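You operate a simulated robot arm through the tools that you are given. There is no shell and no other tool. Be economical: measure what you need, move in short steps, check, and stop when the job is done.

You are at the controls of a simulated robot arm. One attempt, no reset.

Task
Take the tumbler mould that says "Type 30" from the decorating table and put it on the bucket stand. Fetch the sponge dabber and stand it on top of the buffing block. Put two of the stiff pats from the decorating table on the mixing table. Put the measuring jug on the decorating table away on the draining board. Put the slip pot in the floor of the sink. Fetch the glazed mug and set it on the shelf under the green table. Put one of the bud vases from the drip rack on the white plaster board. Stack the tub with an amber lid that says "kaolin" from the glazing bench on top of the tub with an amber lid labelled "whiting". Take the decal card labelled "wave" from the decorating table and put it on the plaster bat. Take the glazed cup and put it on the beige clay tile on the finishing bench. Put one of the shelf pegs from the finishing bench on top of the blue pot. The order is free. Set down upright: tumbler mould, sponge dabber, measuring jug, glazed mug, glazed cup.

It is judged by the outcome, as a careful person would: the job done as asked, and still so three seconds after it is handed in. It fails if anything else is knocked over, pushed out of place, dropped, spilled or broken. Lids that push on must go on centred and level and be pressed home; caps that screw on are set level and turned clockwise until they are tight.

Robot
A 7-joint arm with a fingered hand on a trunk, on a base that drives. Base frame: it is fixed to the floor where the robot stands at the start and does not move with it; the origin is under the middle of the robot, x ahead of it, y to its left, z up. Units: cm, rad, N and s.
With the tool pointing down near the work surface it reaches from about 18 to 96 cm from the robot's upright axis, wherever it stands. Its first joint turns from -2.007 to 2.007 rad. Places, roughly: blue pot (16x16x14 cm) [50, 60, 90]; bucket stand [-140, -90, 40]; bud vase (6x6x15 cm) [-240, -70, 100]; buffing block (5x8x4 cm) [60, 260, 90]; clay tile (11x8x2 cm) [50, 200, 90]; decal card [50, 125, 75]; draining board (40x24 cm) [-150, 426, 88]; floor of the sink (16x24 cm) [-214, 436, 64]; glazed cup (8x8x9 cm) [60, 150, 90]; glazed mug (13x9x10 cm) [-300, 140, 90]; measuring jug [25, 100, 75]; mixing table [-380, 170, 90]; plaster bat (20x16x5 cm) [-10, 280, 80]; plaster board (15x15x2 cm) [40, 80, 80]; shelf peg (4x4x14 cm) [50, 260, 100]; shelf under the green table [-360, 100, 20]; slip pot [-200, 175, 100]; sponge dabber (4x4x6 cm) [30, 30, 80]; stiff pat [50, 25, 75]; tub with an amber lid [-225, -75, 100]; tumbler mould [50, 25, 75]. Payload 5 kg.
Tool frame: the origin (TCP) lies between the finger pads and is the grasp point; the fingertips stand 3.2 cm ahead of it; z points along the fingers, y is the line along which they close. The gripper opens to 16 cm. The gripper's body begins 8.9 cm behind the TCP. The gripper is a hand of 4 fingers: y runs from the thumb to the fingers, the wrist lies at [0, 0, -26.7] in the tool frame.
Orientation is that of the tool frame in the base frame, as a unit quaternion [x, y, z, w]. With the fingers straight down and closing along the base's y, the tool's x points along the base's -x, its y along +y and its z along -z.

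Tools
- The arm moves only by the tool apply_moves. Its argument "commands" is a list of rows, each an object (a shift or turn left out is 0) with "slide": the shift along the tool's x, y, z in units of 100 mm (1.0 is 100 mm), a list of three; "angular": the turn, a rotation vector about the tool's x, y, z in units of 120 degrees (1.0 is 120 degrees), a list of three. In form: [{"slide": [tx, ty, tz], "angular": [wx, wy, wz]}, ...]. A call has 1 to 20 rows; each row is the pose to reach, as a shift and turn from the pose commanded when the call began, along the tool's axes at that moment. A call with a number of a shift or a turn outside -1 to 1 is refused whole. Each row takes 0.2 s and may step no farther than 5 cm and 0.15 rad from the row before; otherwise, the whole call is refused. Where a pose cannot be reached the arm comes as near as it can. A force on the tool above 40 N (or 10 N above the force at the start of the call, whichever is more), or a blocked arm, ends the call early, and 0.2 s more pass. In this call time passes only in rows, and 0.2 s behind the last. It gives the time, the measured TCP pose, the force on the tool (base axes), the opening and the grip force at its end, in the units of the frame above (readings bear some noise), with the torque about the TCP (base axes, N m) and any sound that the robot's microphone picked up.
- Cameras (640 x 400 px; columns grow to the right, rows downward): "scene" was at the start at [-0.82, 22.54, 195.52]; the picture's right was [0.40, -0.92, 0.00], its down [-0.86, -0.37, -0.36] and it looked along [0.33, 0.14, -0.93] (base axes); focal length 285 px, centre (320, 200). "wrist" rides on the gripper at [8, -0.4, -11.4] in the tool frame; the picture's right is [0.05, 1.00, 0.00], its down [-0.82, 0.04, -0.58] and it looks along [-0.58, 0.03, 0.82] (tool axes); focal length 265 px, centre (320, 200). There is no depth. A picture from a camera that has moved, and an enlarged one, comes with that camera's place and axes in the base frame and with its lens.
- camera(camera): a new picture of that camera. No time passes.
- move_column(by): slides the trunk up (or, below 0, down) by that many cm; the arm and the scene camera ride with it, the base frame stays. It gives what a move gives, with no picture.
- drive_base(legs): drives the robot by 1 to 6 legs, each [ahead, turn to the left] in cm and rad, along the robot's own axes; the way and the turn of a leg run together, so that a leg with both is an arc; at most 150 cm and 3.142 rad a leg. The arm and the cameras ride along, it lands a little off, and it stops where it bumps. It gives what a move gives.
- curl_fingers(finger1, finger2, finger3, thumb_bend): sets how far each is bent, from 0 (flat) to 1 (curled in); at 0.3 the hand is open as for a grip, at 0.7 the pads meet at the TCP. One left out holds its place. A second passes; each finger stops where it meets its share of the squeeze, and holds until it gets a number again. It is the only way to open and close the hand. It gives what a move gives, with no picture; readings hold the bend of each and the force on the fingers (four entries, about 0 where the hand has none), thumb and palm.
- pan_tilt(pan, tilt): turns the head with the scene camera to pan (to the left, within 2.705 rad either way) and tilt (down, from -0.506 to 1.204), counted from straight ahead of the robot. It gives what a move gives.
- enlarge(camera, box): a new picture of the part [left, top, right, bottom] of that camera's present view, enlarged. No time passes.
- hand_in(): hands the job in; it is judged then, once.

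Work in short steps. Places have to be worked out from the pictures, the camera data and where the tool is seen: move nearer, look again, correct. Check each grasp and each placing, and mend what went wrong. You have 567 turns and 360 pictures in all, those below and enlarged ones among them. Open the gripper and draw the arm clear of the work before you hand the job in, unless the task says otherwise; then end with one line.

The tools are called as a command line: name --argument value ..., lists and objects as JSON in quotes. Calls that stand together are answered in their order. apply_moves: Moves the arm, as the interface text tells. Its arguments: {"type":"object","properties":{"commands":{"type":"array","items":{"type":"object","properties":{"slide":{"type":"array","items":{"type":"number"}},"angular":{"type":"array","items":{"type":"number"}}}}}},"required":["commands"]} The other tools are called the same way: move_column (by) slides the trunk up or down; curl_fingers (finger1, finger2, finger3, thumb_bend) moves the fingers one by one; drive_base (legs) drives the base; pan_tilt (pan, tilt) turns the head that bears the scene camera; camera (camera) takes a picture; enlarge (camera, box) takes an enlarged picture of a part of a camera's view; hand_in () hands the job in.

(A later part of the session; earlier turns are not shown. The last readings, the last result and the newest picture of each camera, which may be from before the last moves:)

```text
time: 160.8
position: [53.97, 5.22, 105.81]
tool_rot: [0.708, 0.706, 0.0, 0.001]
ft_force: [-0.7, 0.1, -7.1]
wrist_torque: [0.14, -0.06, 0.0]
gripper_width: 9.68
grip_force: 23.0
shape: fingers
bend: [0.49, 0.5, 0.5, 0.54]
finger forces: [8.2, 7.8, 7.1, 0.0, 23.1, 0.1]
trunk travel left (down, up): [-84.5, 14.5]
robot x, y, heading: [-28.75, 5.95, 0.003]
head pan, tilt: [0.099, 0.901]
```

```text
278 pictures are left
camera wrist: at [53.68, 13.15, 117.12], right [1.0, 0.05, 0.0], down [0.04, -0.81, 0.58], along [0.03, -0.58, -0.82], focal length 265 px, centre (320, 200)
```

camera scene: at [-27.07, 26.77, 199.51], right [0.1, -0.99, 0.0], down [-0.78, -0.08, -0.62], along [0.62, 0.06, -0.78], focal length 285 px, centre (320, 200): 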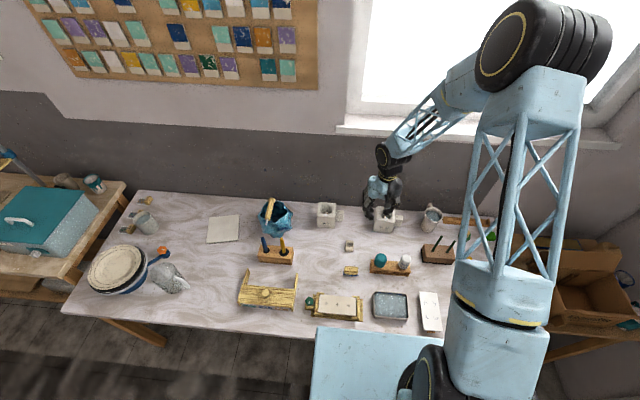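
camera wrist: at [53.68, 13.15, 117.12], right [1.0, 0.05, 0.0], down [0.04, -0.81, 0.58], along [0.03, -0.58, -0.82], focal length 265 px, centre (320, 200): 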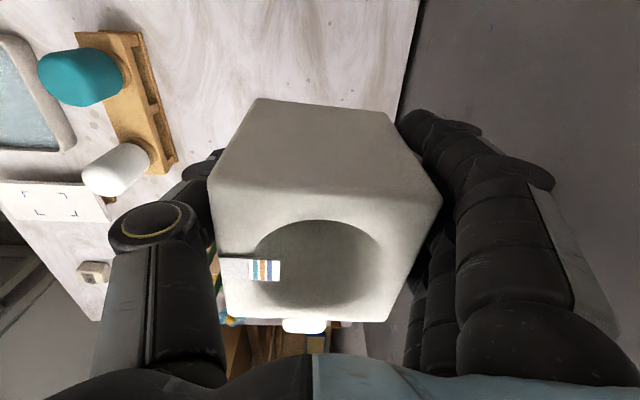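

Held (≈0.75 kg). I retract the arm a bit and drive to face the bucket stand.

apply_moves --commands '[{"slide": [0, -0.4, -0.1]}, {"slide": [0, -0.8, -0.2]}, {"slide": [0, -1, -0.3]}]'

apply_moves --commands '[{"slide": [0, -0.4, 0]}, {"slide": [0, -0.8, 0]}, {"slide": [0, -1, 0]}]'

drive_base --legs '[[-25, 0], [0, -1.571], [0, -1.571], [67, 0], [0, 1.571]]'

pan_tilt --pan 0.15 --tilt 0.9

camera --camera "scene"

```text
time: 161.6
position: [44.09, 5.18, 108.63]
tool_rot: [0.708, 0.706, 0.001, 0.003]
ft_force: [-0.7, 0.0, -7.0]
wrist_torque: [0.12, -0.05, 0.0]
gripper_width: 9.7
grip_force: 22.2
shape: fingers
bend: [0.49, 0.49, 0.5, 0.54]
finger forces: [8.0, 7.7, 7.0, 0.0, 22.6, 0.0]
trunk travel left (down, up): [-84.5, 14.5]
robot x, y, heading: [-28.79, 5.54, -0.001]
head pan, tilt: [0.099, 0.901]
```

```text
time: 162.3
position: [34.05, 5.15, 108.65]
tool_rot: [0.708, 0.706, 0.001, 0.002]
ft_force: [0.4, 0.3, -6.3]
wrist_torque: [0.14, -0.01, 0.0]
gripper_width: 9.7
grip_force: 22.6
shape: fingers
bend: [0.49, 0.49, 0.5, 0.55]
finger forces: [8.0, 7.7, 7.1, 0.0, 22.4, 0.0]
trunk travel left (down, up): [-84.5, 14.5]
robot x, y, heading: [-28.94, 5.85, -0.004]
head pan, tilt: [0.099, 0.901]
```

```text
time: 178.9
position: [-120.7, -58.04, 108.57]
tool_rot: [1.0, 0.006, 0.0, 0.002]
ft_force: [0.0, -0.1, -6.6]
wrist_torque: [-0.02, -0.12, 0.01]
gripper_width: 9.57
grip_force: 20.4
shape: fingers
bend: [0.49, 0.5, 0.51, 0.55]
finger forces: [6.8, 6.7, 6.6, 0.0, 19.6, 0.0]
trunk travel left (down, up): [-84.5, 14.5]
robot x, y, heading: [-120.96, 4.42, -1.551]
head pan, tilt: [0.099, 0.901]
```

```text
time: 179.6
position: [-120.78, -58.03, 108.63]
tool_rot: [1.0, 0.006, -0.001, 0.001]
ft_force: [-1.0, 0.4, -8.1]
wrist_torque: [-0.01, -0.14, 0.04]
gripper_width: 9.55
grip_force: 20.0
shape: fingers
bend: [0.49, 0.5, 0.51, 0.55]
finger forces: [6.8, 6.8, 6.7, 0.1, 19.7, 0.0]
trunk travel left (down, up): [-84.5, 14.5]
robot x, y, heading: [-121.01, 4.5, -1.563]
head pan, tilt: [0.15, 0.901]
```

```text
277 pictures are left
camera scene: at [-99.48, 3.31, 199.51], right [-0.99, -0.16, 0.0], down [-0.13, 0.77, -0.62], along [0.1, -0.61, -0.78], focal length 285 px, centre (320, 200)
```

scene: 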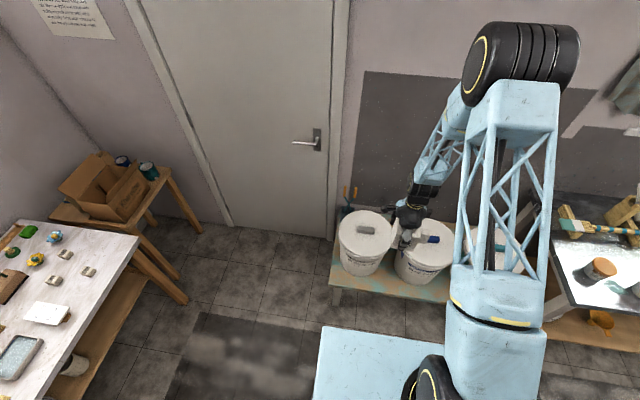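

enlarge --camera "scene" --box '[310, 180, 550, 310]'

camera --camera "wrist"

```text
2.67 times, centred on (430, 245) of scene
camera zoom: at [-99.48, 3.31, 199.51], right [-0.99, -0.16, 0.0], down [-0.13, 0.77, -0.62], along [0.1, -0.61, -0.78], focal length 760 px, centre (27, 80)
```

zoom: 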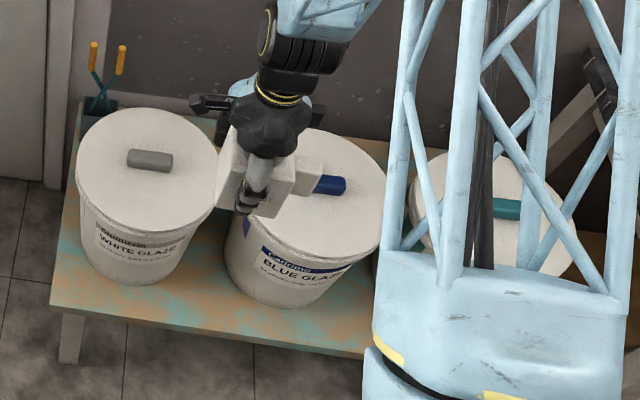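

```text
275 pictures are left
camera wrist: at [-112.58, -57.57, 119.96], right [0.06, -1.0, 0.0], down [-0.81, -0.05, 0.58], along [-0.58, -0.04, -0.82], focal length 265 px, centre (320, 200)
```

wrist: 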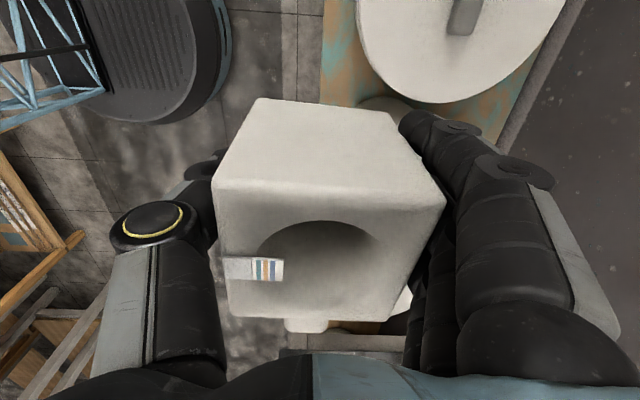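

The free spot is at the front edge between buckets 1 and 2. I pull the hand back to measure the gap unobstructed.

apply_moves --commands '[{"slide": [0, -0.4, 0]}, {"slide": [0, -0.8, 0]}, {"slide": [0, -1, 0]}]'

pan_tilt --pan -0.05 --tilt 1.0

camera --camera "scene"

camera --camera "wrist"

```text
time: 180.4
position: [-120.81, -48.21, 108.57]
tool_rot: [1.0, 0.005, 0.0, 0.003]
ft_force: [-0.2, 0.6, -7.3]
wrist_torque: [0.0, -0.12, -0.01]
gripper_width: 9.55
grip_force: 20.5
shape: fingers
bend: [0.49, 0.5, 0.51, 0.55]
finger forces: [7.0, 6.9, 6.8, 0.0, 20.4, 0.0]
trunk travel left (down, up): [-84.5, 14.5]
robot x, y, heading: [-120.8, 4.45, -1.557]
head pan, tilt: [0.15, 0.901]
```

```text
time: 181.1
position: [-120.79, -48.32, 108.69]
tool_rot: [1.0, 0.005, -0.001, 0.002]
ft_force: [-0.3, -0.6, -7.3]
wrist_torque: [-0.02, -0.15, 0.0]
gripper_width: 9.56
grip_force: 21.3
shape: fingers
bend: [0.49, 0.5, 0.51, 0.55]
finger forces: [7.0, 6.9, 6.9, 0.1, 20.3, 0.0]
trunk travel left (down, up): [-84.5, 14.5]
robot x, y, heading: [-121.29, 4.8, -1.556]
head pan, tilt: [-0.051, 1.0]
```

```text
274 pictures are left
camera scene: at [-100.93, 3.82, 198.79], right [-1.0, 0.04, 0.0], down [0.03, 0.84, -0.54], along [-0.02, -0.54, -0.84], focal length 285 px, centre (320, 200)
```

scene: 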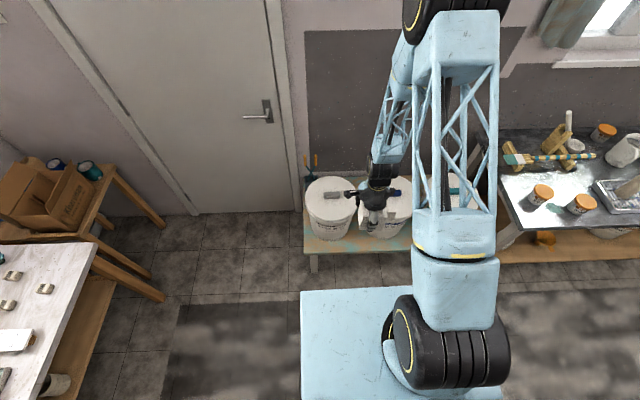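

```text
273 pictures are left
camera wrist: at [-112.66, -47.68, 119.96], right [0.06, -1.0, 0.0], down [-0.81, -0.05, 0.58], along [-0.58, -0.04, -0.82], focal length 265 px, centre (320, 200)
```

wrist: 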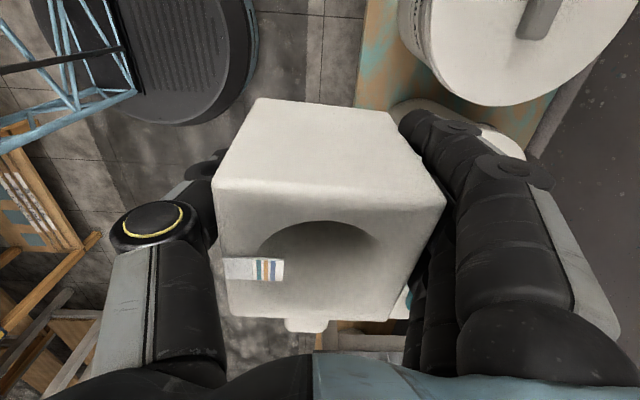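

apply_moves --commands '[{"slide": [0.4, 0, 0]}, {"slide": [0.8, 0, 0]}, {"slide": [1, 0, 0]}]'

apply_moves --commands '[{"slide": [0.4, 0, 0]}, {"slide": [0.8, 0, 0]}, {"slide": [1, 0, 0]}]'

enlarge --camera "scene" --box '[290, 150, 450, 280]'

camera --camera "wrist"

```text
time: 181.9
position: [-110.88, -48.08, 108.45]
tool_rot: [1.0, 0.005, 0.0, 0.002]
ft_force: [0.1, -0.5, -6.4]
wrist_torque: [0.02, -0.11, -0.03]
gripper_width: 9.54
grip_force: 20.7
shape: fingers
bend: [0.49, 0.5, 0.51, 0.55]
finger forces: [7.0, 6.9, 6.8, 0.0, 20.3, 0.1]
trunk travel left (down, up): [-84.5, 14.5]
robot x, y, heading: [-121.11, 4.68, -1.556]
head pan, tilt: [-0.051, 1.0]
```

```text
time: 182.7
position: [-100.78, -47.81, 108.47]
tool_rot: [1.0, 0.006, 0.0, 0.001]
ft_force: [0.7, 0.7, -7.0]
wrist_torque: [-0.03, -0.13, 0.03]
gripper_width: 9.56
grip_force: 20.6
shape: fingers
bend: [0.49, 0.5, 0.51, 0.55]
finger forces: [6.9, 6.8, 6.7, 0.0, 19.9, 0.1]
trunk travel left (down, up): [-84.5, 14.5]
robot x, y, heading: [-120.85, 4.62, -1.556]
head pan, tilt: [-0.051, 1.0]
```

```text
3.08 times, centred on (370, 215) of scene
camera zoom: at [-100.73, 3.84, 198.76], right [-1.0, 0.04, 0.0], down [0.03, 0.84, -0.54], along [-0.02, -0.54, -0.84], focal length 876 px, centre (166, 154)
```

zoom: 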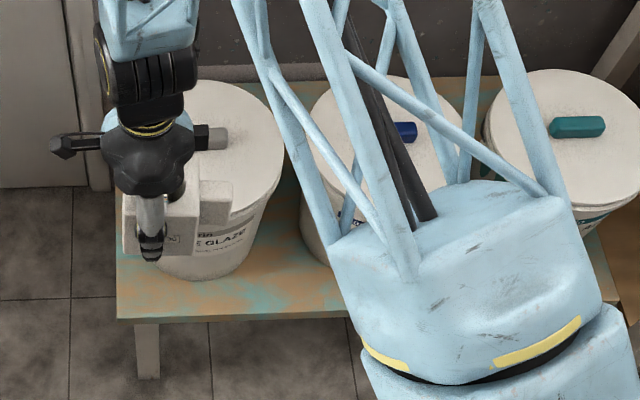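

```text
271 pictures are left
camera wrist: at [-92.6, -47.25, 119.85], right [0.06, -1.0, 0.0], down [-0.81, -0.05, 0.58], along [-0.58, -0.04, -0.82], focal length 265 px, centre (320, 200)
```

wrist: 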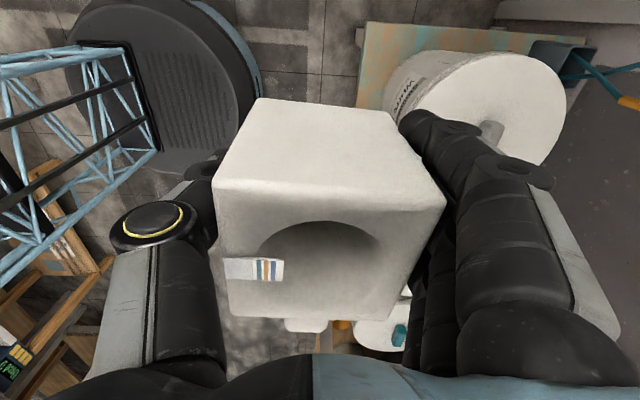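

Lids: centres ≈(-110.4,-78) and (-141.2,-79), r≈13.5; stand front edge y≈-60.3. I'll set the mould at about (-125.8,-64). First move in front of the gap, then lower the column.

apply_moves --commands '[{"slide": [-0.4, 0.15, 0]}, {"slide": [-0.8, 0.3, 0]}, {"slide": [-1, 0.45, 0]}]'

apply_moves --commands '[{"slide": [-0.4, 0.15, 0]}, {"slide": [-0.8, 0.3, 0]}, {"slide": [-1, 0.45, 0]}]'

apply_moves --commands '[{"slide": [-0.4, 0.2, 0]}, {"slide": [-0.5, 0.33, 0]}]'

move_column --by -30

camera --camera "scene"

```text
time: 183.5
position: [-110.86, -52.51, 108.61]
tool_rot: [1.0, 0.005, -0.001, 0.002]
ft_force: [-0.1, -0.5, -6.9]
wrist_torque: [0.01, -0.16, 0.04]
gripper_width: 9.55
grip_force: 20.3
shape: fingers
bend: [0.49, 0.5, 0.51, 0.55]
finger forces: [6.9, 6.7, 6.7, 0.1, 19.8, 0.0]
trunk travel left (down, up): [-84.5, 14.5]
robot x, y, heading: [-120.72, 4.73, -1.553]
head pan, tilt: [-0.051, 1.0]
```

```text
time: 184.3
position: [-120.95, -57.1, 108.71]
tool_rot: [1.0, 0.006, 0.0, 0.001]
ft_force: [0.5, 0.7, -7.1]
wrist_torque: [0.0, -0.17, 0.03]
gripper_width: 9.55
grip_force: 20.5
shape: fingers
bend: [0.49, 0.5, 0.51, 0.55]
finger forces: [6.8, 6.8, 6.8, 0.1, 19.8, 0.1]
trunk travel left (down, up): [-84.5, 14.5]
robot x, y, heading: [-121.22, 4.89, -1.554]
head pan, tilt: [-0.051, 1.0]
```

```text
time: 184.9
position: [-125.59, -60.41, 108.62]
tool_rot: [1.0, 0.007, -0.001, 0.001]
ft_force: [1.0, -0.7, -6.4]
wrist_torque: [0.0, -0.1, -0.04]
gripper_width: 9.58
grip_force: 20.3
shape: fingers
bend: [0.49, 0.5, 0.51, 0.55]
finger forces: [7.0, 6.8, 6.8, 0.0, 19.9, 0.0]
trunk travel left (down, up): [-84.5, 14.5]
robot x, y, heading: [-120.71, 4.56, -1.56]
head pan, tilt: [-0.051, 1.0]
```

```text
time: 187.9
position: [-125.88, -60.4, 78.66]
tool_rot: [1.0, 0.006, -0.001, 0.002]
ft_force: [0.1, 0.7, -6.2]
wrist_torque: [-0.04, -0.15, 0.0]
gripper_width: 9.53
grip_force: 20.6
shape: fingers
bend: [0.49, 0.5, 0.51, 0.55]
finger forces: [6.8, 6.8, 6.7, 0.1, 20.0, 0.0]
trunk travel left (down, up): [-54.5, 44.5]
robot x, y, heading: [-120.9, 4.84, -1.558]
head pan, tilt: [-0.051, 1.0]
```

```text
270 pictures are left
camera scene: at [-100.96, 3.81, 168.79], right [-1.0, 0.04, 0.0], down [0.03, 0.84, -0.54], along [-0.02, -0.54, -0.84], focal length 285 px, centre (320, 200)
```

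scene: 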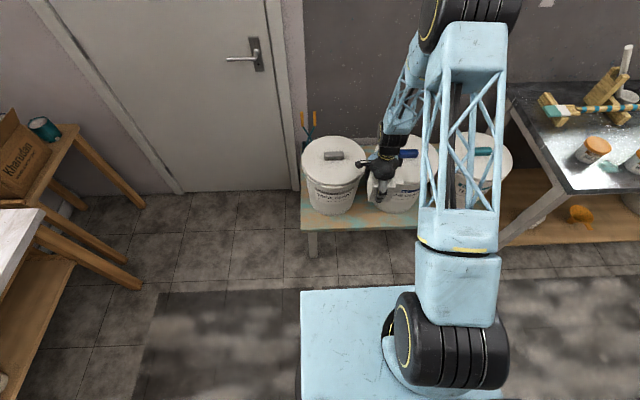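

enlarge --camera "scene" --box '[290, 110, 450, 240]'

camera --camera "wrist"

```text
3.08 times, centred on (370, 175) of scene
camera zoom: at [-100.96, 3.81, 168.79], right [-1.0, 0.04, 0.0], down [0.03, 0.84, -0.54], along [-0.02, -0.54, -0.84], focal length 876 px, centre (166, 277)
```

zoom: 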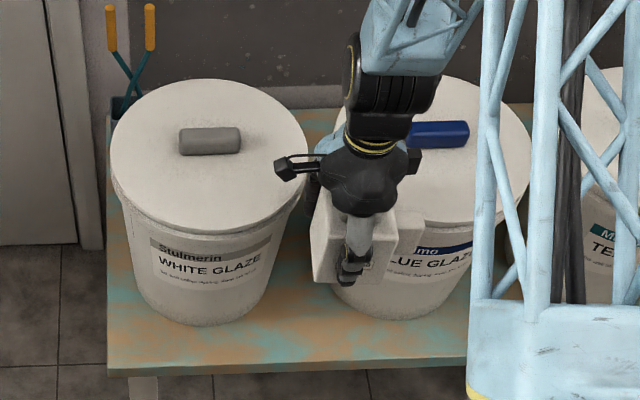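

```text
268 pictures are left
camera wrist: at [-117.67, -59.9, 90.11], right [0.06, -1.0, 0.0], down [-0.81, -0.05, 0.58], along [-0.58, -0.04, -0.82], focal length 265 px, centre (320, 200)
```

wrist: 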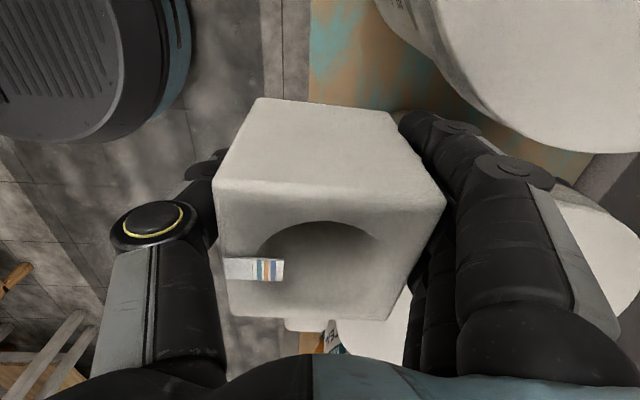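

Stand top ≈z 45, front edge y≈-58.6. I lower further, then move in 2 cm and feel for contact.

move_column --by -21

apply_moves --commands '[{"slide": [0, 0.22, 0]}]'

camera --camera "wrist"

enlarge --camera "scene" --box '[290, 80, 450, 210]'

```text
time: 190.1
position: [-125.84, -60.42, 57.6]
tool_rot: [1.0, 0.006, -0.001, 0.001]
ft_force: [0.8, 1.4, -7.0]
wrist_torque: [-0.01, -0.18, 0.0]
gripper_width: 9.55
grip_force: 20.0
shape: fingers
bend: [0.49, 0.5, 0.51, 0.55]
finger forces: [6.8, 6.8, 6.7, 0.1, 19.9, 0.0]
trunk travel left (down, up): [-33.5, 65.5]
robot x, y, heading: [-120.91, 4.92, -1.556]
head pan, tilt: [-0.051, 1.0]
```

```text
time: 190.5
position: [-125.81, -62.64, 57.66]
tool_rot: [1.0, 0.006, 0.0, 0.002]
ft_force: [0.2, -0.1, -6.7]
wrist_torque: [-0.06, -0.14, -0.04]
gripper_width: 9.54
grip_force: 20.2
shape: fingers
bend: [0.49, 0.5, 0.51, 0.55]
finger forces: [7.0, 6.8, 6.8, 0.0, 20.3, 0.1]
trunk travel left (down, up): [-33.5, 65.5]
robot x, y, heading: [-120.82, 4.81, -1.557]
head pan, tilt: [-0.051, 1.0]
```

```text
267 pictures are left
camera wrist: at [-117.56, -62.12, 69.04], right [0.06, -1.0, 0.0], down [-0.81, -0.05, 0.58], along [-0.58, -0.04, -0.82], focal length 265 px, centre (320, 200)
```

wrist: 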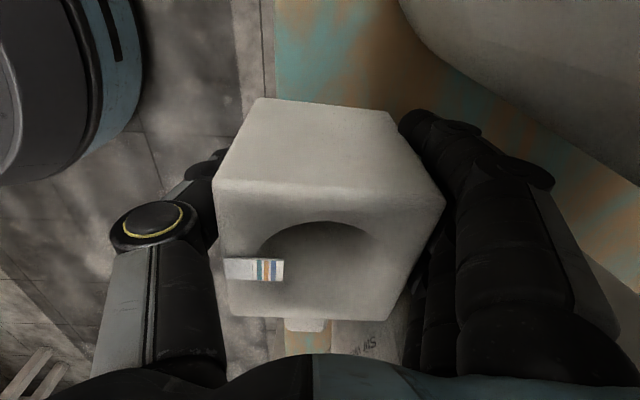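

```text
3.08 times, centred on (370, 145) of scene
camera zoom: at [-100.96, 3.85, 147.79], right [-1.0, 0.04, 0.0], down [0.03, 0.84, -0.54], along [-0.02, -0.54, -0.84], focal length 876 px, centre (166, 369)
```

zoom: 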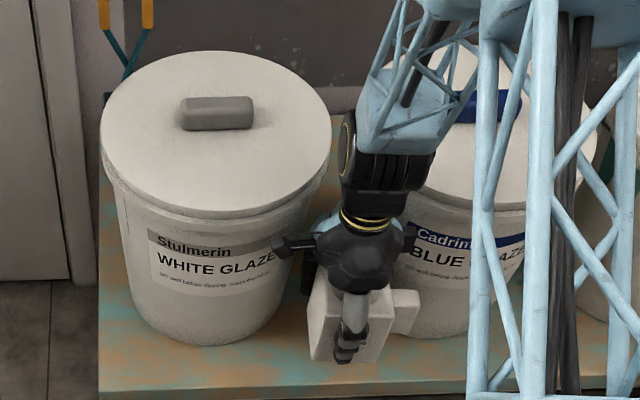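

apply_moves --commands '[{"slide": [0, 0.0, 0.2]}, {"slide": [0, 0, 0.4]}, {"slide": [0, 0, 0.5]}]'

apply_moves --commands '[{"slide": [0, 0, 0.05]}]'

apply_moves --commands '[{"slide": [0, 0, 0.05]}]'

apply_moves --commands '[{"slide": [0, 0, 0.05]}]'

camera --camera "wrist"

```text
time: 191.3
position: [-125.64, -62.69, 52.61]
tool_rot: [1.0, 0.005, -0.001, 0.001]
ft_force: [-0.2, 0.8, -7.5]
wrist_torque: [-0.01, -0.16, 0.02]
gripper_width: 9.53
grip_force: 19.8
shape: fingers
bend: [0.49, 0.5, 0.51, 0.55]
finger forces: [6.9, 6.8, 6.8, 0.1, 20.0, 0.0]
trunk travel left (down, up): [-33.5, 65.5]
robot x, y, heading: [-121.08, 4.74, -1.555]
head pan, tilt: [-0.051, 1.0]
```

```text
time: 191.7
position: [-125.83, -62.58, 52.06]
tool_rot: [1.0, 0.006, -0.001, 0.002]
ft_force: [0.0, -0.4, -7.1]
wrist_torque: [-0.02, -0.19, -0.01]
gripper_width: 9.54
grip_force: 20.9
shape: fingers
bend: [0.49, 0.5, 0.51, 0.55]
finger forces: [7.0, 6.8, 6.6, 0.1, 20.0, 0.0]
trunk travel left (down, up): [-33.5, 65.5]
robot x, y, heading: [-121.04, 4.83, -1.562]
head pan, tilt: [-0.051, 1.0]
```

```text
time: 192.1
position: [-125.87, -62.77, 51.78]
tool_rot: [1.0, 0.005, -0.001, 0.002]
ft_force: [1.1, 1.2, -3.5]
wrist_torque: [-0.13, 0.04, -0.05]
gripper_width: 9.54
grip_force: 21.4
shape: fingers
bend: [0.49, 0.5, 0.51, 0.55]
finger forces: [6.9, 6.7, 7.1, 0.0, 21.1, 0.0]
trunk travel left (down, up): [-33.5, 65.5]
robot x, y, heading: [-120.78, 4.82, -1.557]
head pan, tilt: [-0.051, 1.0]
```

```text
time: 192.5
position: [-125.73, -62.66, 51.37]
tool_rot: [1.0, 0.006, -0.001, 0.004]
ft_force: [4.0, 3.0, 20.0]
wrist_torque: [-0.41, -0.06, 0.43]
gripper_width: 9.13
grip_force: 28.4
shape: fingers
bend: [0.51, 0.5, 0.51, 0.55]
finger forces: [16.6, 8.4, 8.2, 0.0, 23.9, 0.1]
trunk travel left (down, up): [-33.5, 65.5]
robot x, y, heading: [-121.13, 4.55, -1.559]
head pan, tilt: [-0.051, 1.0]
```

```text
265 pictures are left
camera wrist: at [-117.52, -62.09, 62.74], right [0.06, -1.0, 0.01], down [-0.81, -0.05, 0.58], along [-0.58, -0.04, -0.82], focal length 265 px, centre (320, 200)
```

wrist: 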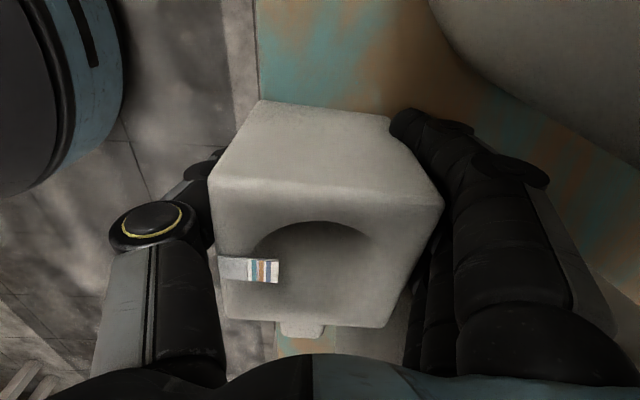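

Mould touches down. I ease and open the fingers.

apply_moves --commands '[{"slide": [0, 0, -0.025]}]'

curl_fingers --finger1 0.45 --finger2 0.45 --finger3 0.45 --thumb_bend 0.47

camera --camera "wrist"

```text
time: 192.9
position: [-125.86, -62.61, 51.41]
tool_rot: [1.0, 0.007, 0.0, 0.0]
ft_force: [3.1, -1.3, 5.0]
wrist_torque: [-0.55, 0.0, 0.22]
gripper_width: 9.11
grip_force: 26.9
shape: fingers
bend: [0.51, 0.5, 0.51, 0.55]
finger forces: [15.7, 8.8, 8.4, 0.1, 20.8, 0.0]
trunk travel left (down, up): [-33.5, 65.5]
robot x, y, heading: [-121.22, 4.6, -1.557]
head pan, tilt: [-0.051, 1.0]
```

```text
time: 193.9
position: [-125.68, -62.6, 51.4]
tool_rot: [1.0, 0.005, -0.001, 0.001]
ft_force: [0.3, -0.3, 0.5]
wrist_torque: [0.0, -0.02, -0.01]
gripper_width: 10.65
grip_force: 0.2
shape: fingers
bend: [0.45, 0.45, 0.45, 0.47]
finger forces: [0.0, 0.1, 0.1, 0.0, 0.1, 0.0]
trunk travel left (down, up): [-33.5, 65.5]
robot x, y, heading: [-120.48, 4.5, -1.557]
head pan, tilt: [-0.051, 1.0]
```

```text
264 pictures are left
camera wrist: at [-117.6, -62.08, 62.83], right [0.06, -1.0, 0.0], down [-0.81, -0.05, 0.58], along [-0.58, -0.04, -0.82], focal length 265 px, centre (320, 200)
```

wrist: 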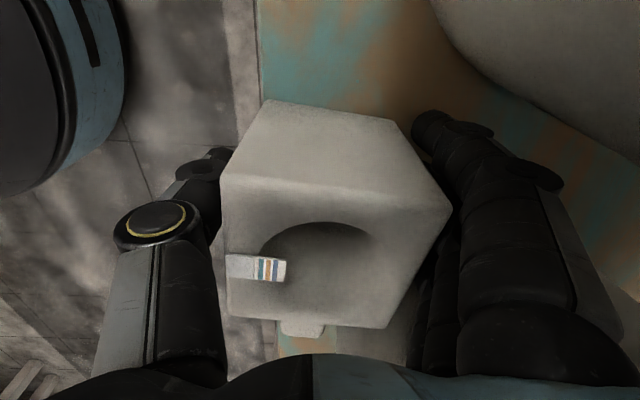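

Released. Straight up, then column up.

apply_moves --commands '[{"slide": [0, 0, -0.2]}, {"slide": [0, 0, -0.6]}, {"slide": [0, 0, -1]}]'

move_column --by 45

camera --camera "wrist"

camera --camera "scene"

```text
time: 194.7
position: [-125.81, -62.55, 61.39]
tool_rot: [1.0, 0.006, -0.001, 0.002]
ft_force: [0.1, -0.3, 0.0]
wrist_torque: [0.01, -0.02, 0.0]
gripper_width: 10.68
grip_force: 0.0
shape: fingers
bend: [0.45, 0.45, 0.45, 0.47]
finger forces: [0.0, 0.1, 0.1, 0.0, 0.0, 0.0]
trunk travel left (down, up): [-33.5, 65.5]
robot x, y, heading: [-120.95, 4.47, -1.558]
head pan, tilt: [-0.051, 1.0]
```

```text
refused: 45 is not a number from -40 to 40
```

```text
263 pictures are left
camera wrist: at [-117.69, -61.95, 72.81], right [0.06, -1.0, 0.0], down [-0.81, -0.05, 0.58], along [-0.58, -0.04, -0.82], focal length 265 px, centre (320, 200)
```

wrist: 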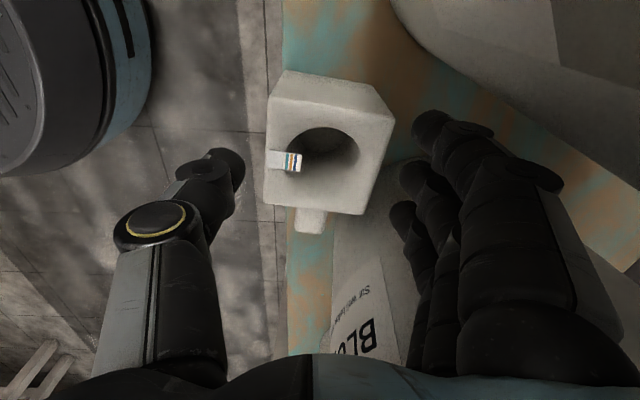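

```text
262 pictures are left
camera scene: at [-100.95, 3.84, 147.78], right [-1.0, 0.04, 0.0], down [0.03, 0.84, -0.54], along [-0.02, -0.54, -0.84], focal length 285 px, centre (320, 200)
```

scene: 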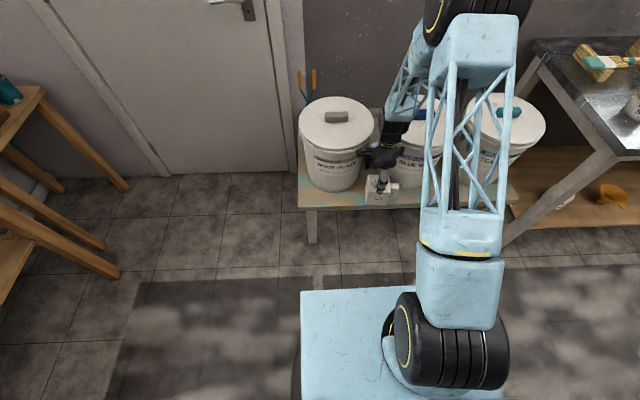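

Mould is standing on the stand. Next the glazing bench nearby: raise the column and drive along to x≈-215.

move_column --by 40

apply_moves --commands '[{"slide": [0, -0.4, -0.3]}, {"slide": [0, -0.8, -0.6]}, {"slide": [0, -1, -0.9]}]'

drive_base --legs '[[0, -1.571], [95, 0], [0, 1.571]]'

pan_tilt --pan 0.1 --tilt 0.85

camera --camera "scene"

```text
time: 198.6
position: [-125.78, -62.52, 101.44]
tool_rot: [1.0, 0.005, -0.001, 0.002]
ft_force: [0.7, -0.5, 0.4]
wrist_torque: [-0.01, 0.04, 0.01]
gripper_width: 10.66
grip_force: 0.0
shape: fingers
bend: [0.45, 0.45, 0.45, 0.47]
finger forces: [0.0, 0.1, 0.2, 0.1, 0.0, 0.1]
trunk travel left (down, up): [-73.5, 25.5]
robot x, y, heading: [-120.94, 4.87, -1.559]
head pan, tilt: [-0.051, 1.0]
```

```text
time: 199.4
position: [-125.91, -52.35, 110.38]
tool_rot: [1.0, 0.005, -0.001, 0.003]
ft_force: [-0.8, 0.3, 0.1]
wrist_torque: [-0.02, -0.02, -0.05]
gripper_width: 10.66
grip_force: 0.1
shape: fingers
bend: [0.45, 0.45, 0.45, 0.47]
finger forces: [0.0, 0.1, 0.0, 0.1, 0.1, 0.1]
trunk travel left (down, up): [-73.5, 25.5]
robot x, y, heading: [-120.95, 4.55, -1.558]
head pan, tilt: [-0.051, 1.0]
```

```text
time: 211.9
position: [-222.18, -54.42, 110.24]
tool_rot: [1.0, -0.006, 0.0, 0.002]
ft_force: [0.0, -0.2, 0.9]
wrist_torque: [-0.01, -0.01, -0.01]
gripper_width: 10.69
grip_force: 0.0
shape: fingers
bend: [0.45, 0.45, 0.45, 0.47]
finger forces: [0.0, 0.0, 0.0, 0.0, 0.1, 0.0]
trunk travel left (down, up): [-73.5, 25.5]
robot x, y, heading: [-215.9, 2.43, -1.575]
head pan, tilt: [-0.051, 1.0]
```

```text
time: 212.6
position: [-222.22, -54.53, 110.21]
tool_rot: [1.0, -0.006, -0.001, 0.001]
ft_force: [0.0, 0.1, -0.6]
wrist_torque: [0.02, -0.02, -0.01]
gripper_width: 10.68
grip_force: 0.0
shape: fingers
bend: [0.45, 0.45, 0.45, 0.47]
finger forces: [0.0, 0.0, 0.0, 0.0, 0.0, 0.0]
trunk travel left (down, up): [-73.5, 25.5]
robot x, y, heading: [-215.8, 2.35, -1.577]
head pan, tilt: [0.099, 0.85]
```

```text
261 pictures are left
camera scene: at [-194.76, 0.5, 188.9], right [-1.0, -0.09, 0.0], down [-0.07, 0.75, -0.66], along [0.06, -0.66, -0.75], focal length 285 px, centre (320, 200)
```

scene: 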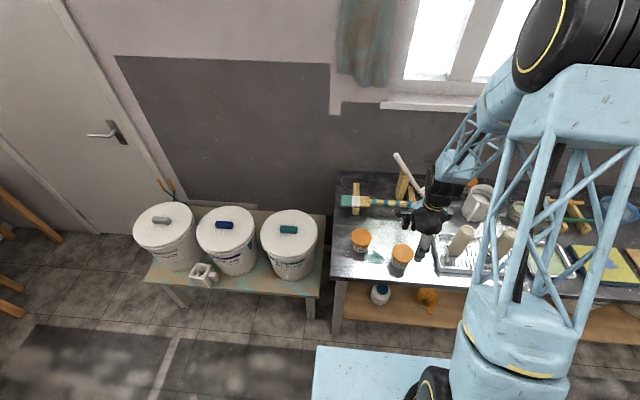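

enlarge --camera "scene" --box '[320, 150, 500, 300]'

camera --camera "wrist"

```text
2.67 times, centred on (410, 225) of scene
camera zoom: at [-194.76, 0.5, 188.9], right [-1.0, -0.09, 0.0], down [-0.07, 0.75, -0.66], along [0.06, -0.66, -0.75], focal length 760 px, centre (80, 133)
```

zoom: 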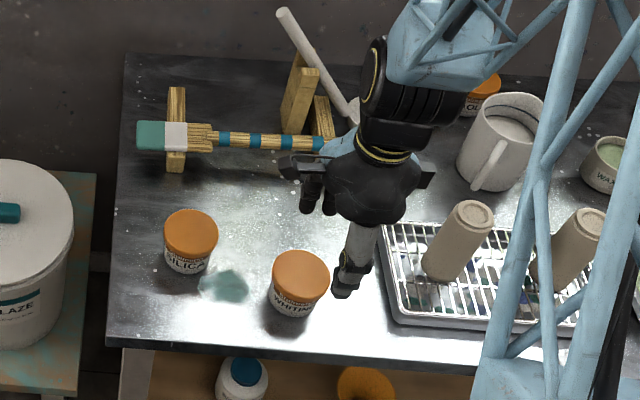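

```text
259 pictures are left
camera wrist: at [-214.01, -54.12, 121.72], right [0.04, -1.0, 0.0], down [-0.82, -0.03, 0.58], along [-0.58, -0.03, -0.82], focal length 265 px, centre (320, 200)
```

wrist: 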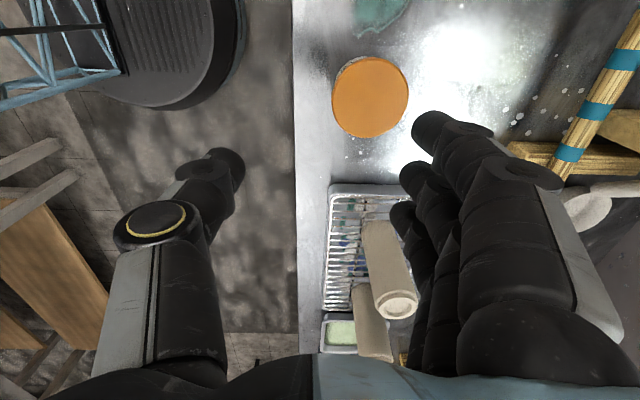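

WHITING tub at ≈(-222,-62); a tub at the back near (-259,-104) likely reads KAOLIN. I move over and closer.

drive_base --legs '[[0, -1.571], [36, 0], [0, 1.571], [24, 0]]'

pan_tilt --pan 0.1 --tilt 0.95

camera --camera "scene"

camera --camera "wrist"

```text
time: 223.9
position: [-259.99, -77.7, 110.17]
tool_rot: [1.0, -0.019, -0.001, 0.001]
ft_force: [1.2, 0.1, -0.2]
wrist_torque: [0.04, 0.01, 0.02]
gripper_width: 10.71
grip_force: 0.0
shape: fingers
bend: [0.45, 0.45, 0.45, 0.47]
finger forces: [0.0, 0.1, 0.0, 0.0, 0.1, 0.0]
trunk travel left (down, up): [-73.5, 25.5]
robot x, y, heading: [-251.94, -20.65, -1.605]
head pan, tilt: [0.099, 0.85]
```

```text
time: 224.6
position: [-260.01, -77.48, 110.34]
tool_rot: [1.0, -0.019, -0.001, 0.001]
ft_force: [0.0, -0.3, -0.8]
wrist_torque: [0.01, 0.02, 0.01]
gripper_width: 10.67
grip_force: 0.0
shape: fingers
bend: [0.45, 0.45, 0.45, 0.47]
finger forces: [0.0, 0.1, 0.0, 0.1, 0.0, 0.0]
trunk travel left (down, up): [-73.5, 25.5]
robot x, y, heading: [-252.36, -20.59, -1.602]
head pan, tilt: [0.099, 0.949]
```

```text
258 pictures are left
camera scene: at [-231.35, -22.66, 188.15], right [-1.0, -0.07, 0.0], down [-0.05, 0.81, -0.58], along [0.04, -0.58, -0.81], focal length 285 px, centre (320, 200)
```

scene: 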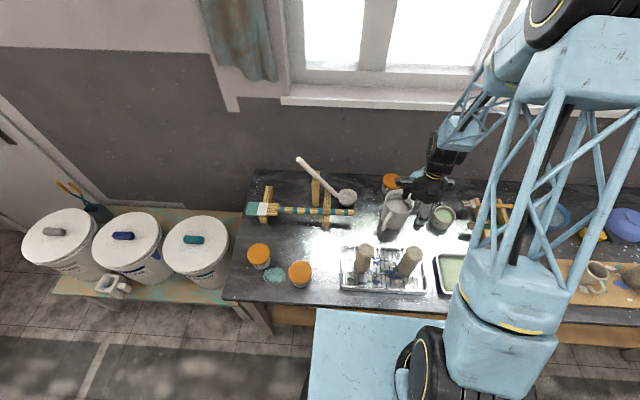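

```text
257 pictures are left
camera wrist: at [-251.86, -77.35, 121.71], right [0.02, -1.0, 0.0], down [-0.82, -0.01, 0.58], along [-0.58, -0.01, -0.82], focal length 265 px, centre (320, 200)
```

wrist: 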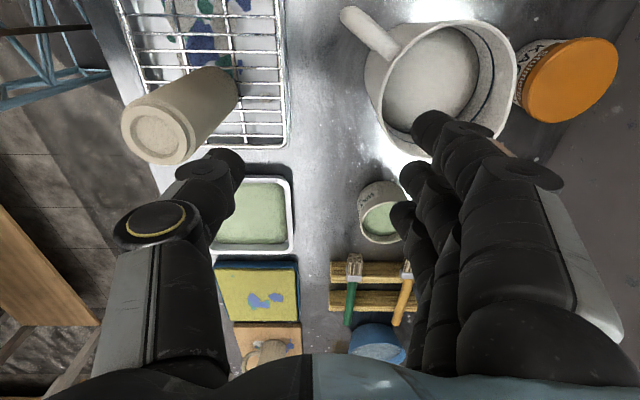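

enlarge --camera "wrist" --box '[480, 20, 640, 140]'

enlarge --camera "scene" --box '[230, 150, 460, 310]'

```text
3.33 times, centred on (560, 80) of wrist
camera zoom: at [-251.86, -77.35, 121.71], right [0.02, -1.0, 0.0], down [-0.82, -0.01, 0.58], along [-0.58, -0.01, -0.82], focal length 885 px, centre (-480, 600)
```

zoom: 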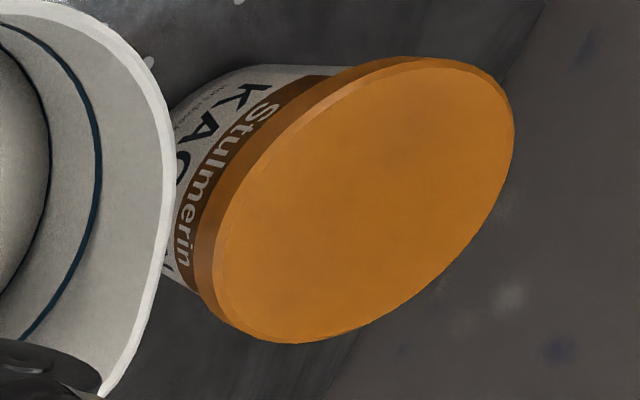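

```text
2.50 times, centred on (345, 230) of scene
camera zoom: at [-231.35, -22.66, 188.15], right [-1.0, -0.07, 0.0], down [-0.05, 0.81, -0.58], along [0.04, -0.58, -0.81], focal length 712 px, centre (258, 125)
```

zoom: 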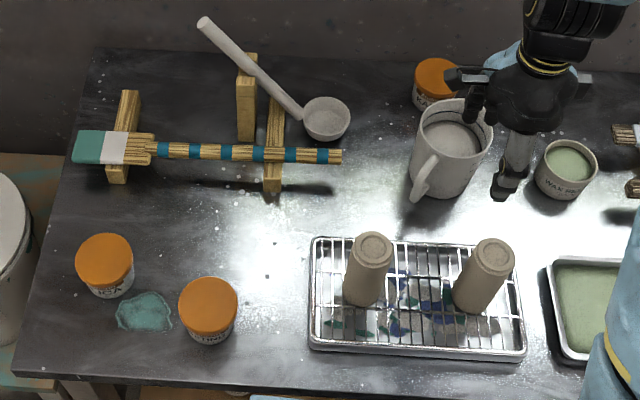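

KAOLIN confirmed at ≈(-257.6,-104.5), lid top ≈90. I raise, turn the hand back to neutral (camera toward me) with a 10° tilt to keep the wrist off the window sill.

move_column --by 12

apply_moves --commands '[{"angular": [0, 0, -0.07]}, {"angular": [0, 0, -0.14]}, {"angular": [0, 0, -0.21]}, {"angular": [0, 0, -0.28]}, {"angular": [0, 0, -0.35]}, {"angular": [0, 0, -0.42]}, {"angular": [0, 0, -0.49]}, {"angular": [0, 0, -0.56]}, {"angular": [0, 0, -0.63]}, {"angular": [0, 0, -0.7]}, {"angular": [0, 0, -0.734]}]'

apply_moves --commands '[{"slide": [-0.3, 0, 0], "angular": [0, -0.04, 0]}, {"slide": [-0.6, 0.1, 0], "angular": [0, -0.083, 0]}, {"slide": [-1, 0.1, 0], "angular": [0, -0.083, 0]}]'

camera --camera "wrist"

```text
time: 226.1
position: [-259.98, -77.53, 122.27]
tool_rot: [1.0, -0.019, -0.001, 0.002]
ft_force: [0.0, 0.0, -0.2]
wrist_torque: [0.01, -0.03, -0.04]
gripper_width: 10.67
grip_force: 0.0
shape: fingers
bend: [0.45, 0.45, 0.45, 0.47]
finger forces: [0.1, 0.0, 0.1, 0.1, 0.0, 0.1]
trunk travel left (down, up): [-85.5, 13.5]
robot x, y, heading: [-252.75, -20.52, -1.605]
head pan, tilt: [0.099, 0.949]
```

```text
time: 228.5
position: [-259.93, -77.42, 122.37]
tool_rot: [0.731, 0.683, -0.001, 0.001]
ft_force: [0.1, -0.8, -0.3]
wrist_torque: [0.01, 0.02, -0.01]
gripper_width: 10.67
grip_force: 0.1
shape: fingers
bend: [0.45, 0.45, 0.45, 0.47]
finger forces: [0.1, 0.0, 0.0, 0.0, 0.1, 0.0]
trunk travel left (down, up): [-85.5, 13.5]
robot x, y, heading: [-252.25, -20.38, -1.603]
head pan, tilt: [0.099, 0.949]
```

```text
time: 229.3
position: [-260.05, -87.74, 122.32]
tool_rot: [0.728, 0.68, -0.064, 0.06]
ft_force: [-0.2, -0.8, 0.1]
wrist_torque: [0.0, -0.01, -0.02]
gripper_width: 10.64
grip_force: 0.0
shape: fingers
bend: [0.45, 0.45, 0.45, 0.47]
finger forces: [0.1, 0.0, 0.0, 0.1, 0.1, 0.1]
trunk travel left (down, up): [-85.5, 13.5]
robot x, y, heading: [-252.28, -20.51, -1.602]
head pan, tilt: [0.099, 0.949]
```

```text
254 pictures are left
camera wrist: at [-259.57, -77.88, 132.02], right [1.0, -0.02, -0.01], down [-0.01, -0.7, 0.71], along [-0.02, -0.71, -0.7], focal length 265 px, centre (320, 200)
```

wrist: 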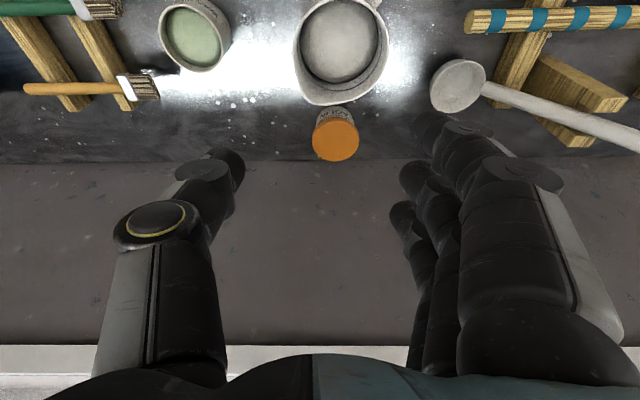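

apply_moves --commands '[{"slide": [-0.4, 0.1, 0.07]}, {"slide": [-0.8, 0.2, 0.14]}, {"slide": [-1, 0.25, 0.17]}]'

apply_moves --commands '[{"slide": [-0.4, 0.1, 0.07]}, {"slide": [-0.62, 0.14, 0.11]}, {"slide": [-0.58, 0.14, 0.4]}, {"slide": [-0.53, 0.14, 0.7]}, {"slide": [-0.47, 0.14, 1.0]}]'

camera --camera "wrist"

```text
time: 230.1
position: [-257.9, -97.91, 122.42]
tool_rot: [0.728, 0.68, -0.065, 0.059]
ft_force: [-0.2, 0.3, 0.6]
wrist_torque: [0.02, 0.02, 0.01]
gripper_width: 10.63
grip_force: 0.1
shape: fingers
bend: [0.45, 0.45, 0.45, 0.47]
finger forces: [0.0, 0.1, 0.0, 0.0, 0.0, 0.1]
trunk travel left (down, up): [-85.5, 13.5]
robot x, y, heading: [-252.22, -20.6, -1.602]
head pan, tilt: [0.099, 0.949]
```

```text
time: 231.3
position: [-256.97, -104.54, 113.32]
tool_rot: [0.729, 0.679, -0.065, 0.06]
ft_force: [-0.6, -1.1, 0.1]
wrist_torque: [0.03, 0.0, 0.01]
gripper_width: 10.69
grip_force: 0.0
shape: fingers
bend: [0.45, 0.45, 0.45, 0.47]
finger forces: [0.0, 0.0, 0.1, 0.1, 0.0, 0.0]
trunk travel left (down, up): [-85.5, 13.5]
robot x, y, heading: [-251.91, -20.48, -1.601]
head pan, tilt: [0.099, 0.949]
```

```text
253 pictures are left
camera wrist: at [-256.61, -94.59, 123.17], right [1.0, -0.02, -0.01], down [-0.01, -0.7, 0.71], along [-0.02, -0.71, -0.7], focal length 265 px, centre (320, 200)
```

wrist: 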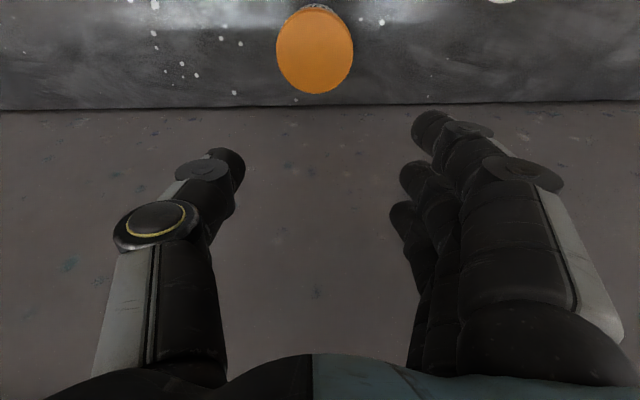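

apply_moves --commands '[{"slide": [0.1, -0.05, 0.4]}, {"slide": [0.18, -0.06, 0.7]}, {"slide": [0.24, -0.06, 1.0]}]'

apply_moves --commands '[{"slide": [0.1, 0, 0.4]}, {"slide": [0.15, 0, 0.7]}]'

camera --camera "wrist"

```text
time: 232.1
position: [-257.63, -103.95, 103.05]
tool_rot: [0.729, 0.679, -0.065, 0.059]
ft_force: [-0.6, -0.4, -0.6]
wrist_torque: [0.05, -0.01, 0.01]
gripper_width: 10.66
grip_force: 0.1
shape: fingers
bend: [0.45, 0.45, 0.45, 0.47]
finger forces: [0.0, 0.0, 0.0, 0.0, 0.1, 0.0]
trunk travel left (down, up): [-85.5, 13.5]
robot x, y, heading: [-251.99, -20.95, -1.605]
head pan, tilt: [0.099, 0.949]
```

```text
time: 232.7
position: [-257.59, -103.65, 96.05]
tool_rot: [0.728, 0.679, -0.065, 0.061]
ft_force: [0.4, -1.2, 0.7]
wrist_torque: [-0.02, 0.02, 0.02]
gripper_width: 10.67
grip_force: 0.1
shape: fingers
bend: [0.45, 0.45, 0.45, 0.47]
finger forces: [0.1, 0.1, 0.0, 0.0, 0.0, 0.0]
trunk travel left (down, up): [-85.5, 13.5]
robot x, y, heading: [-252.52, -20.81, -1.603]
head pan, tilt: [0.099, 0.949]
```

```text
252 pictures are left
camera wrist: at [-257.23, -93.63, 105.92], right [1.0, -0.02, -0.01], down [-0.01, -0.7, 0.71], along [-0.02, -0.71, -0.7], focal length 265 px, centre (320, 200)
```

wrist: 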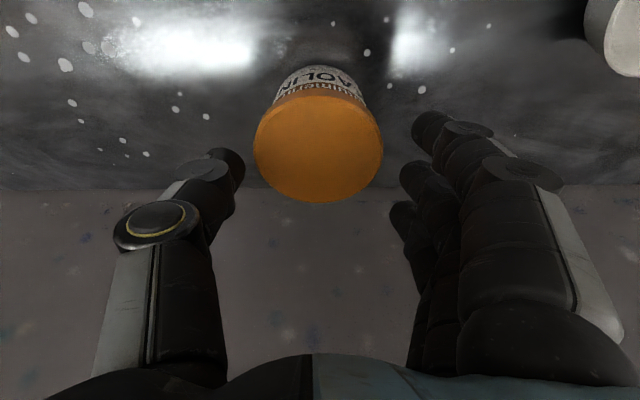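

apply_moves --commands '[{"slide": [0.08, 0, 0.4]}, {"slide": [0.14, 0, 0.75]}, {"slide": [0.18, 0, 1.0]}]'

camera --camera "wrist"

```text
time: 233.3
position: [-257.67, -103.78, 89.41]
tool_rot: [0.728, 0.679, -0.068, 0.063]
ft_force: [-1.4, 8.3, 24.8]
wrist_torque: [1.14, -1.81, 0.74]
gripper_width: 11.29
grip_force: 12.1
shape: fingers
bend: [0.45, 0.45, 0.45, 0.47]
finger forces: [24.7, 0.0, 0.0, 0.0, 0.1, 0.0]
trunk travel left (down, up): [-85.5, 13.5]
robot x, y, heading: [-252.68, -20.92, -1.604]
head pan, tilt: [0.099, 0.949]
stopped in row 3: the force on the tool passed its limit (the readings are from after the stop); the commanded pose is now the measured one
```

```text
251 pictures are left
camera wrist: at [-257.26, -93.74, 99.13], right [1.0, -0.02, -0.01], down [0.0, -0.7, 0.72], along [-0.02, -0.72, -0.7], focal length 265 px, centre (320, 200)
```

wrist: 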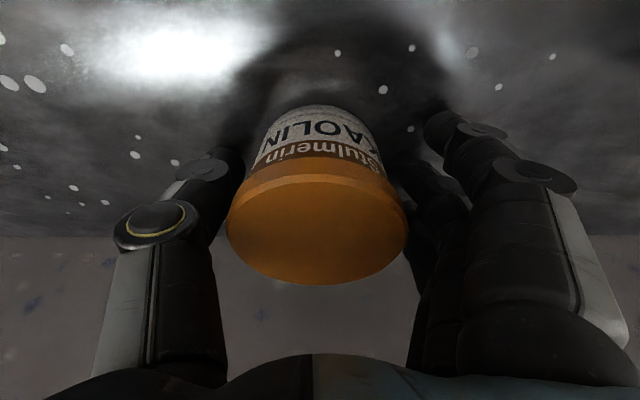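

Finger 1 touched the bench (so bench top ≈85.3). I raise 0.6 cm and close.

apply_moves --commands '[{"slide": [-0.01, 0, -0.06]}]'

curl_fingers --finger1 0.7 --finger2 0.7 --finger3 0.7 --thumb_bend 0.7

camera --camera "wrist"

```text
time: 233.8
position: [-257.53, -103.69, 89.62]
tool_rot: [0.729, 0.679, -0.067, 0.061]
ft_force: [0.1, 0.2, -0.4]
wrist_torque: [-0.04, 0.0, -0.01]
gripper_width: 10.76
grip_force: 0.1
shape: fingers
bend: [0.45, 0.45, 0.45, 0.47]
finger forces: [0.1, 0.0, 0.1, 0.0, 0.0, 0.0]
trunk travel left (down, up): [-85.5, 13.5]
robot x, y, heading: [-252.35, -20.44, -1.603]
head pan, tilt: [0.099, 0.949]
```

```text
time: 234.8
position: [-257.58, -103.72, 89.71]
tool_rot: [0.728, 0.68, -0.066, 0.061]
ft_force: [0.5, -0.5, -0.1]
wrist_torque: [0.04, 0.01, 0.0]
gripper_width: 7.05
grip_force: 22.2
shape: fingers
bend: [0.56, 0.5, 0.57, 0.61]
finger forces: [6.9, 8.2, 7.0, 0.1, 22.8, 0.0]
trunk travel left (down, up): [-85.5, 13.5]
robot x, y, heading: [-252.23, -20.87, -1.604]
head pan, tilt: [0.099, 0.949]
```

```text
250 pictures are left
camera wrist: at [-257.21, -93.78, 99.49], right [1.0, -0.02, -0.01], down [-0.01, -0.7, 0.72], along [-0.02, -0.72, -0.7], focal length 265 px, centre (320, 200)
```

wrist: 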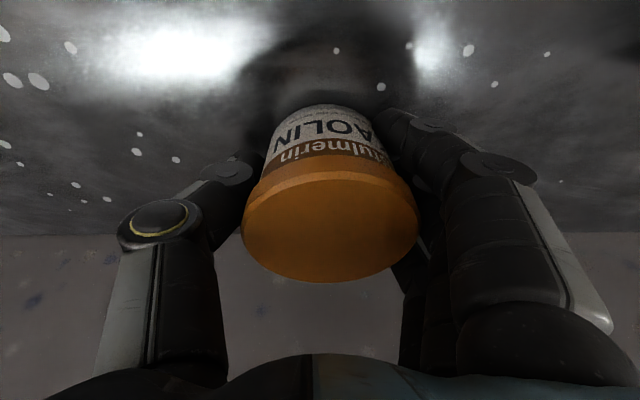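

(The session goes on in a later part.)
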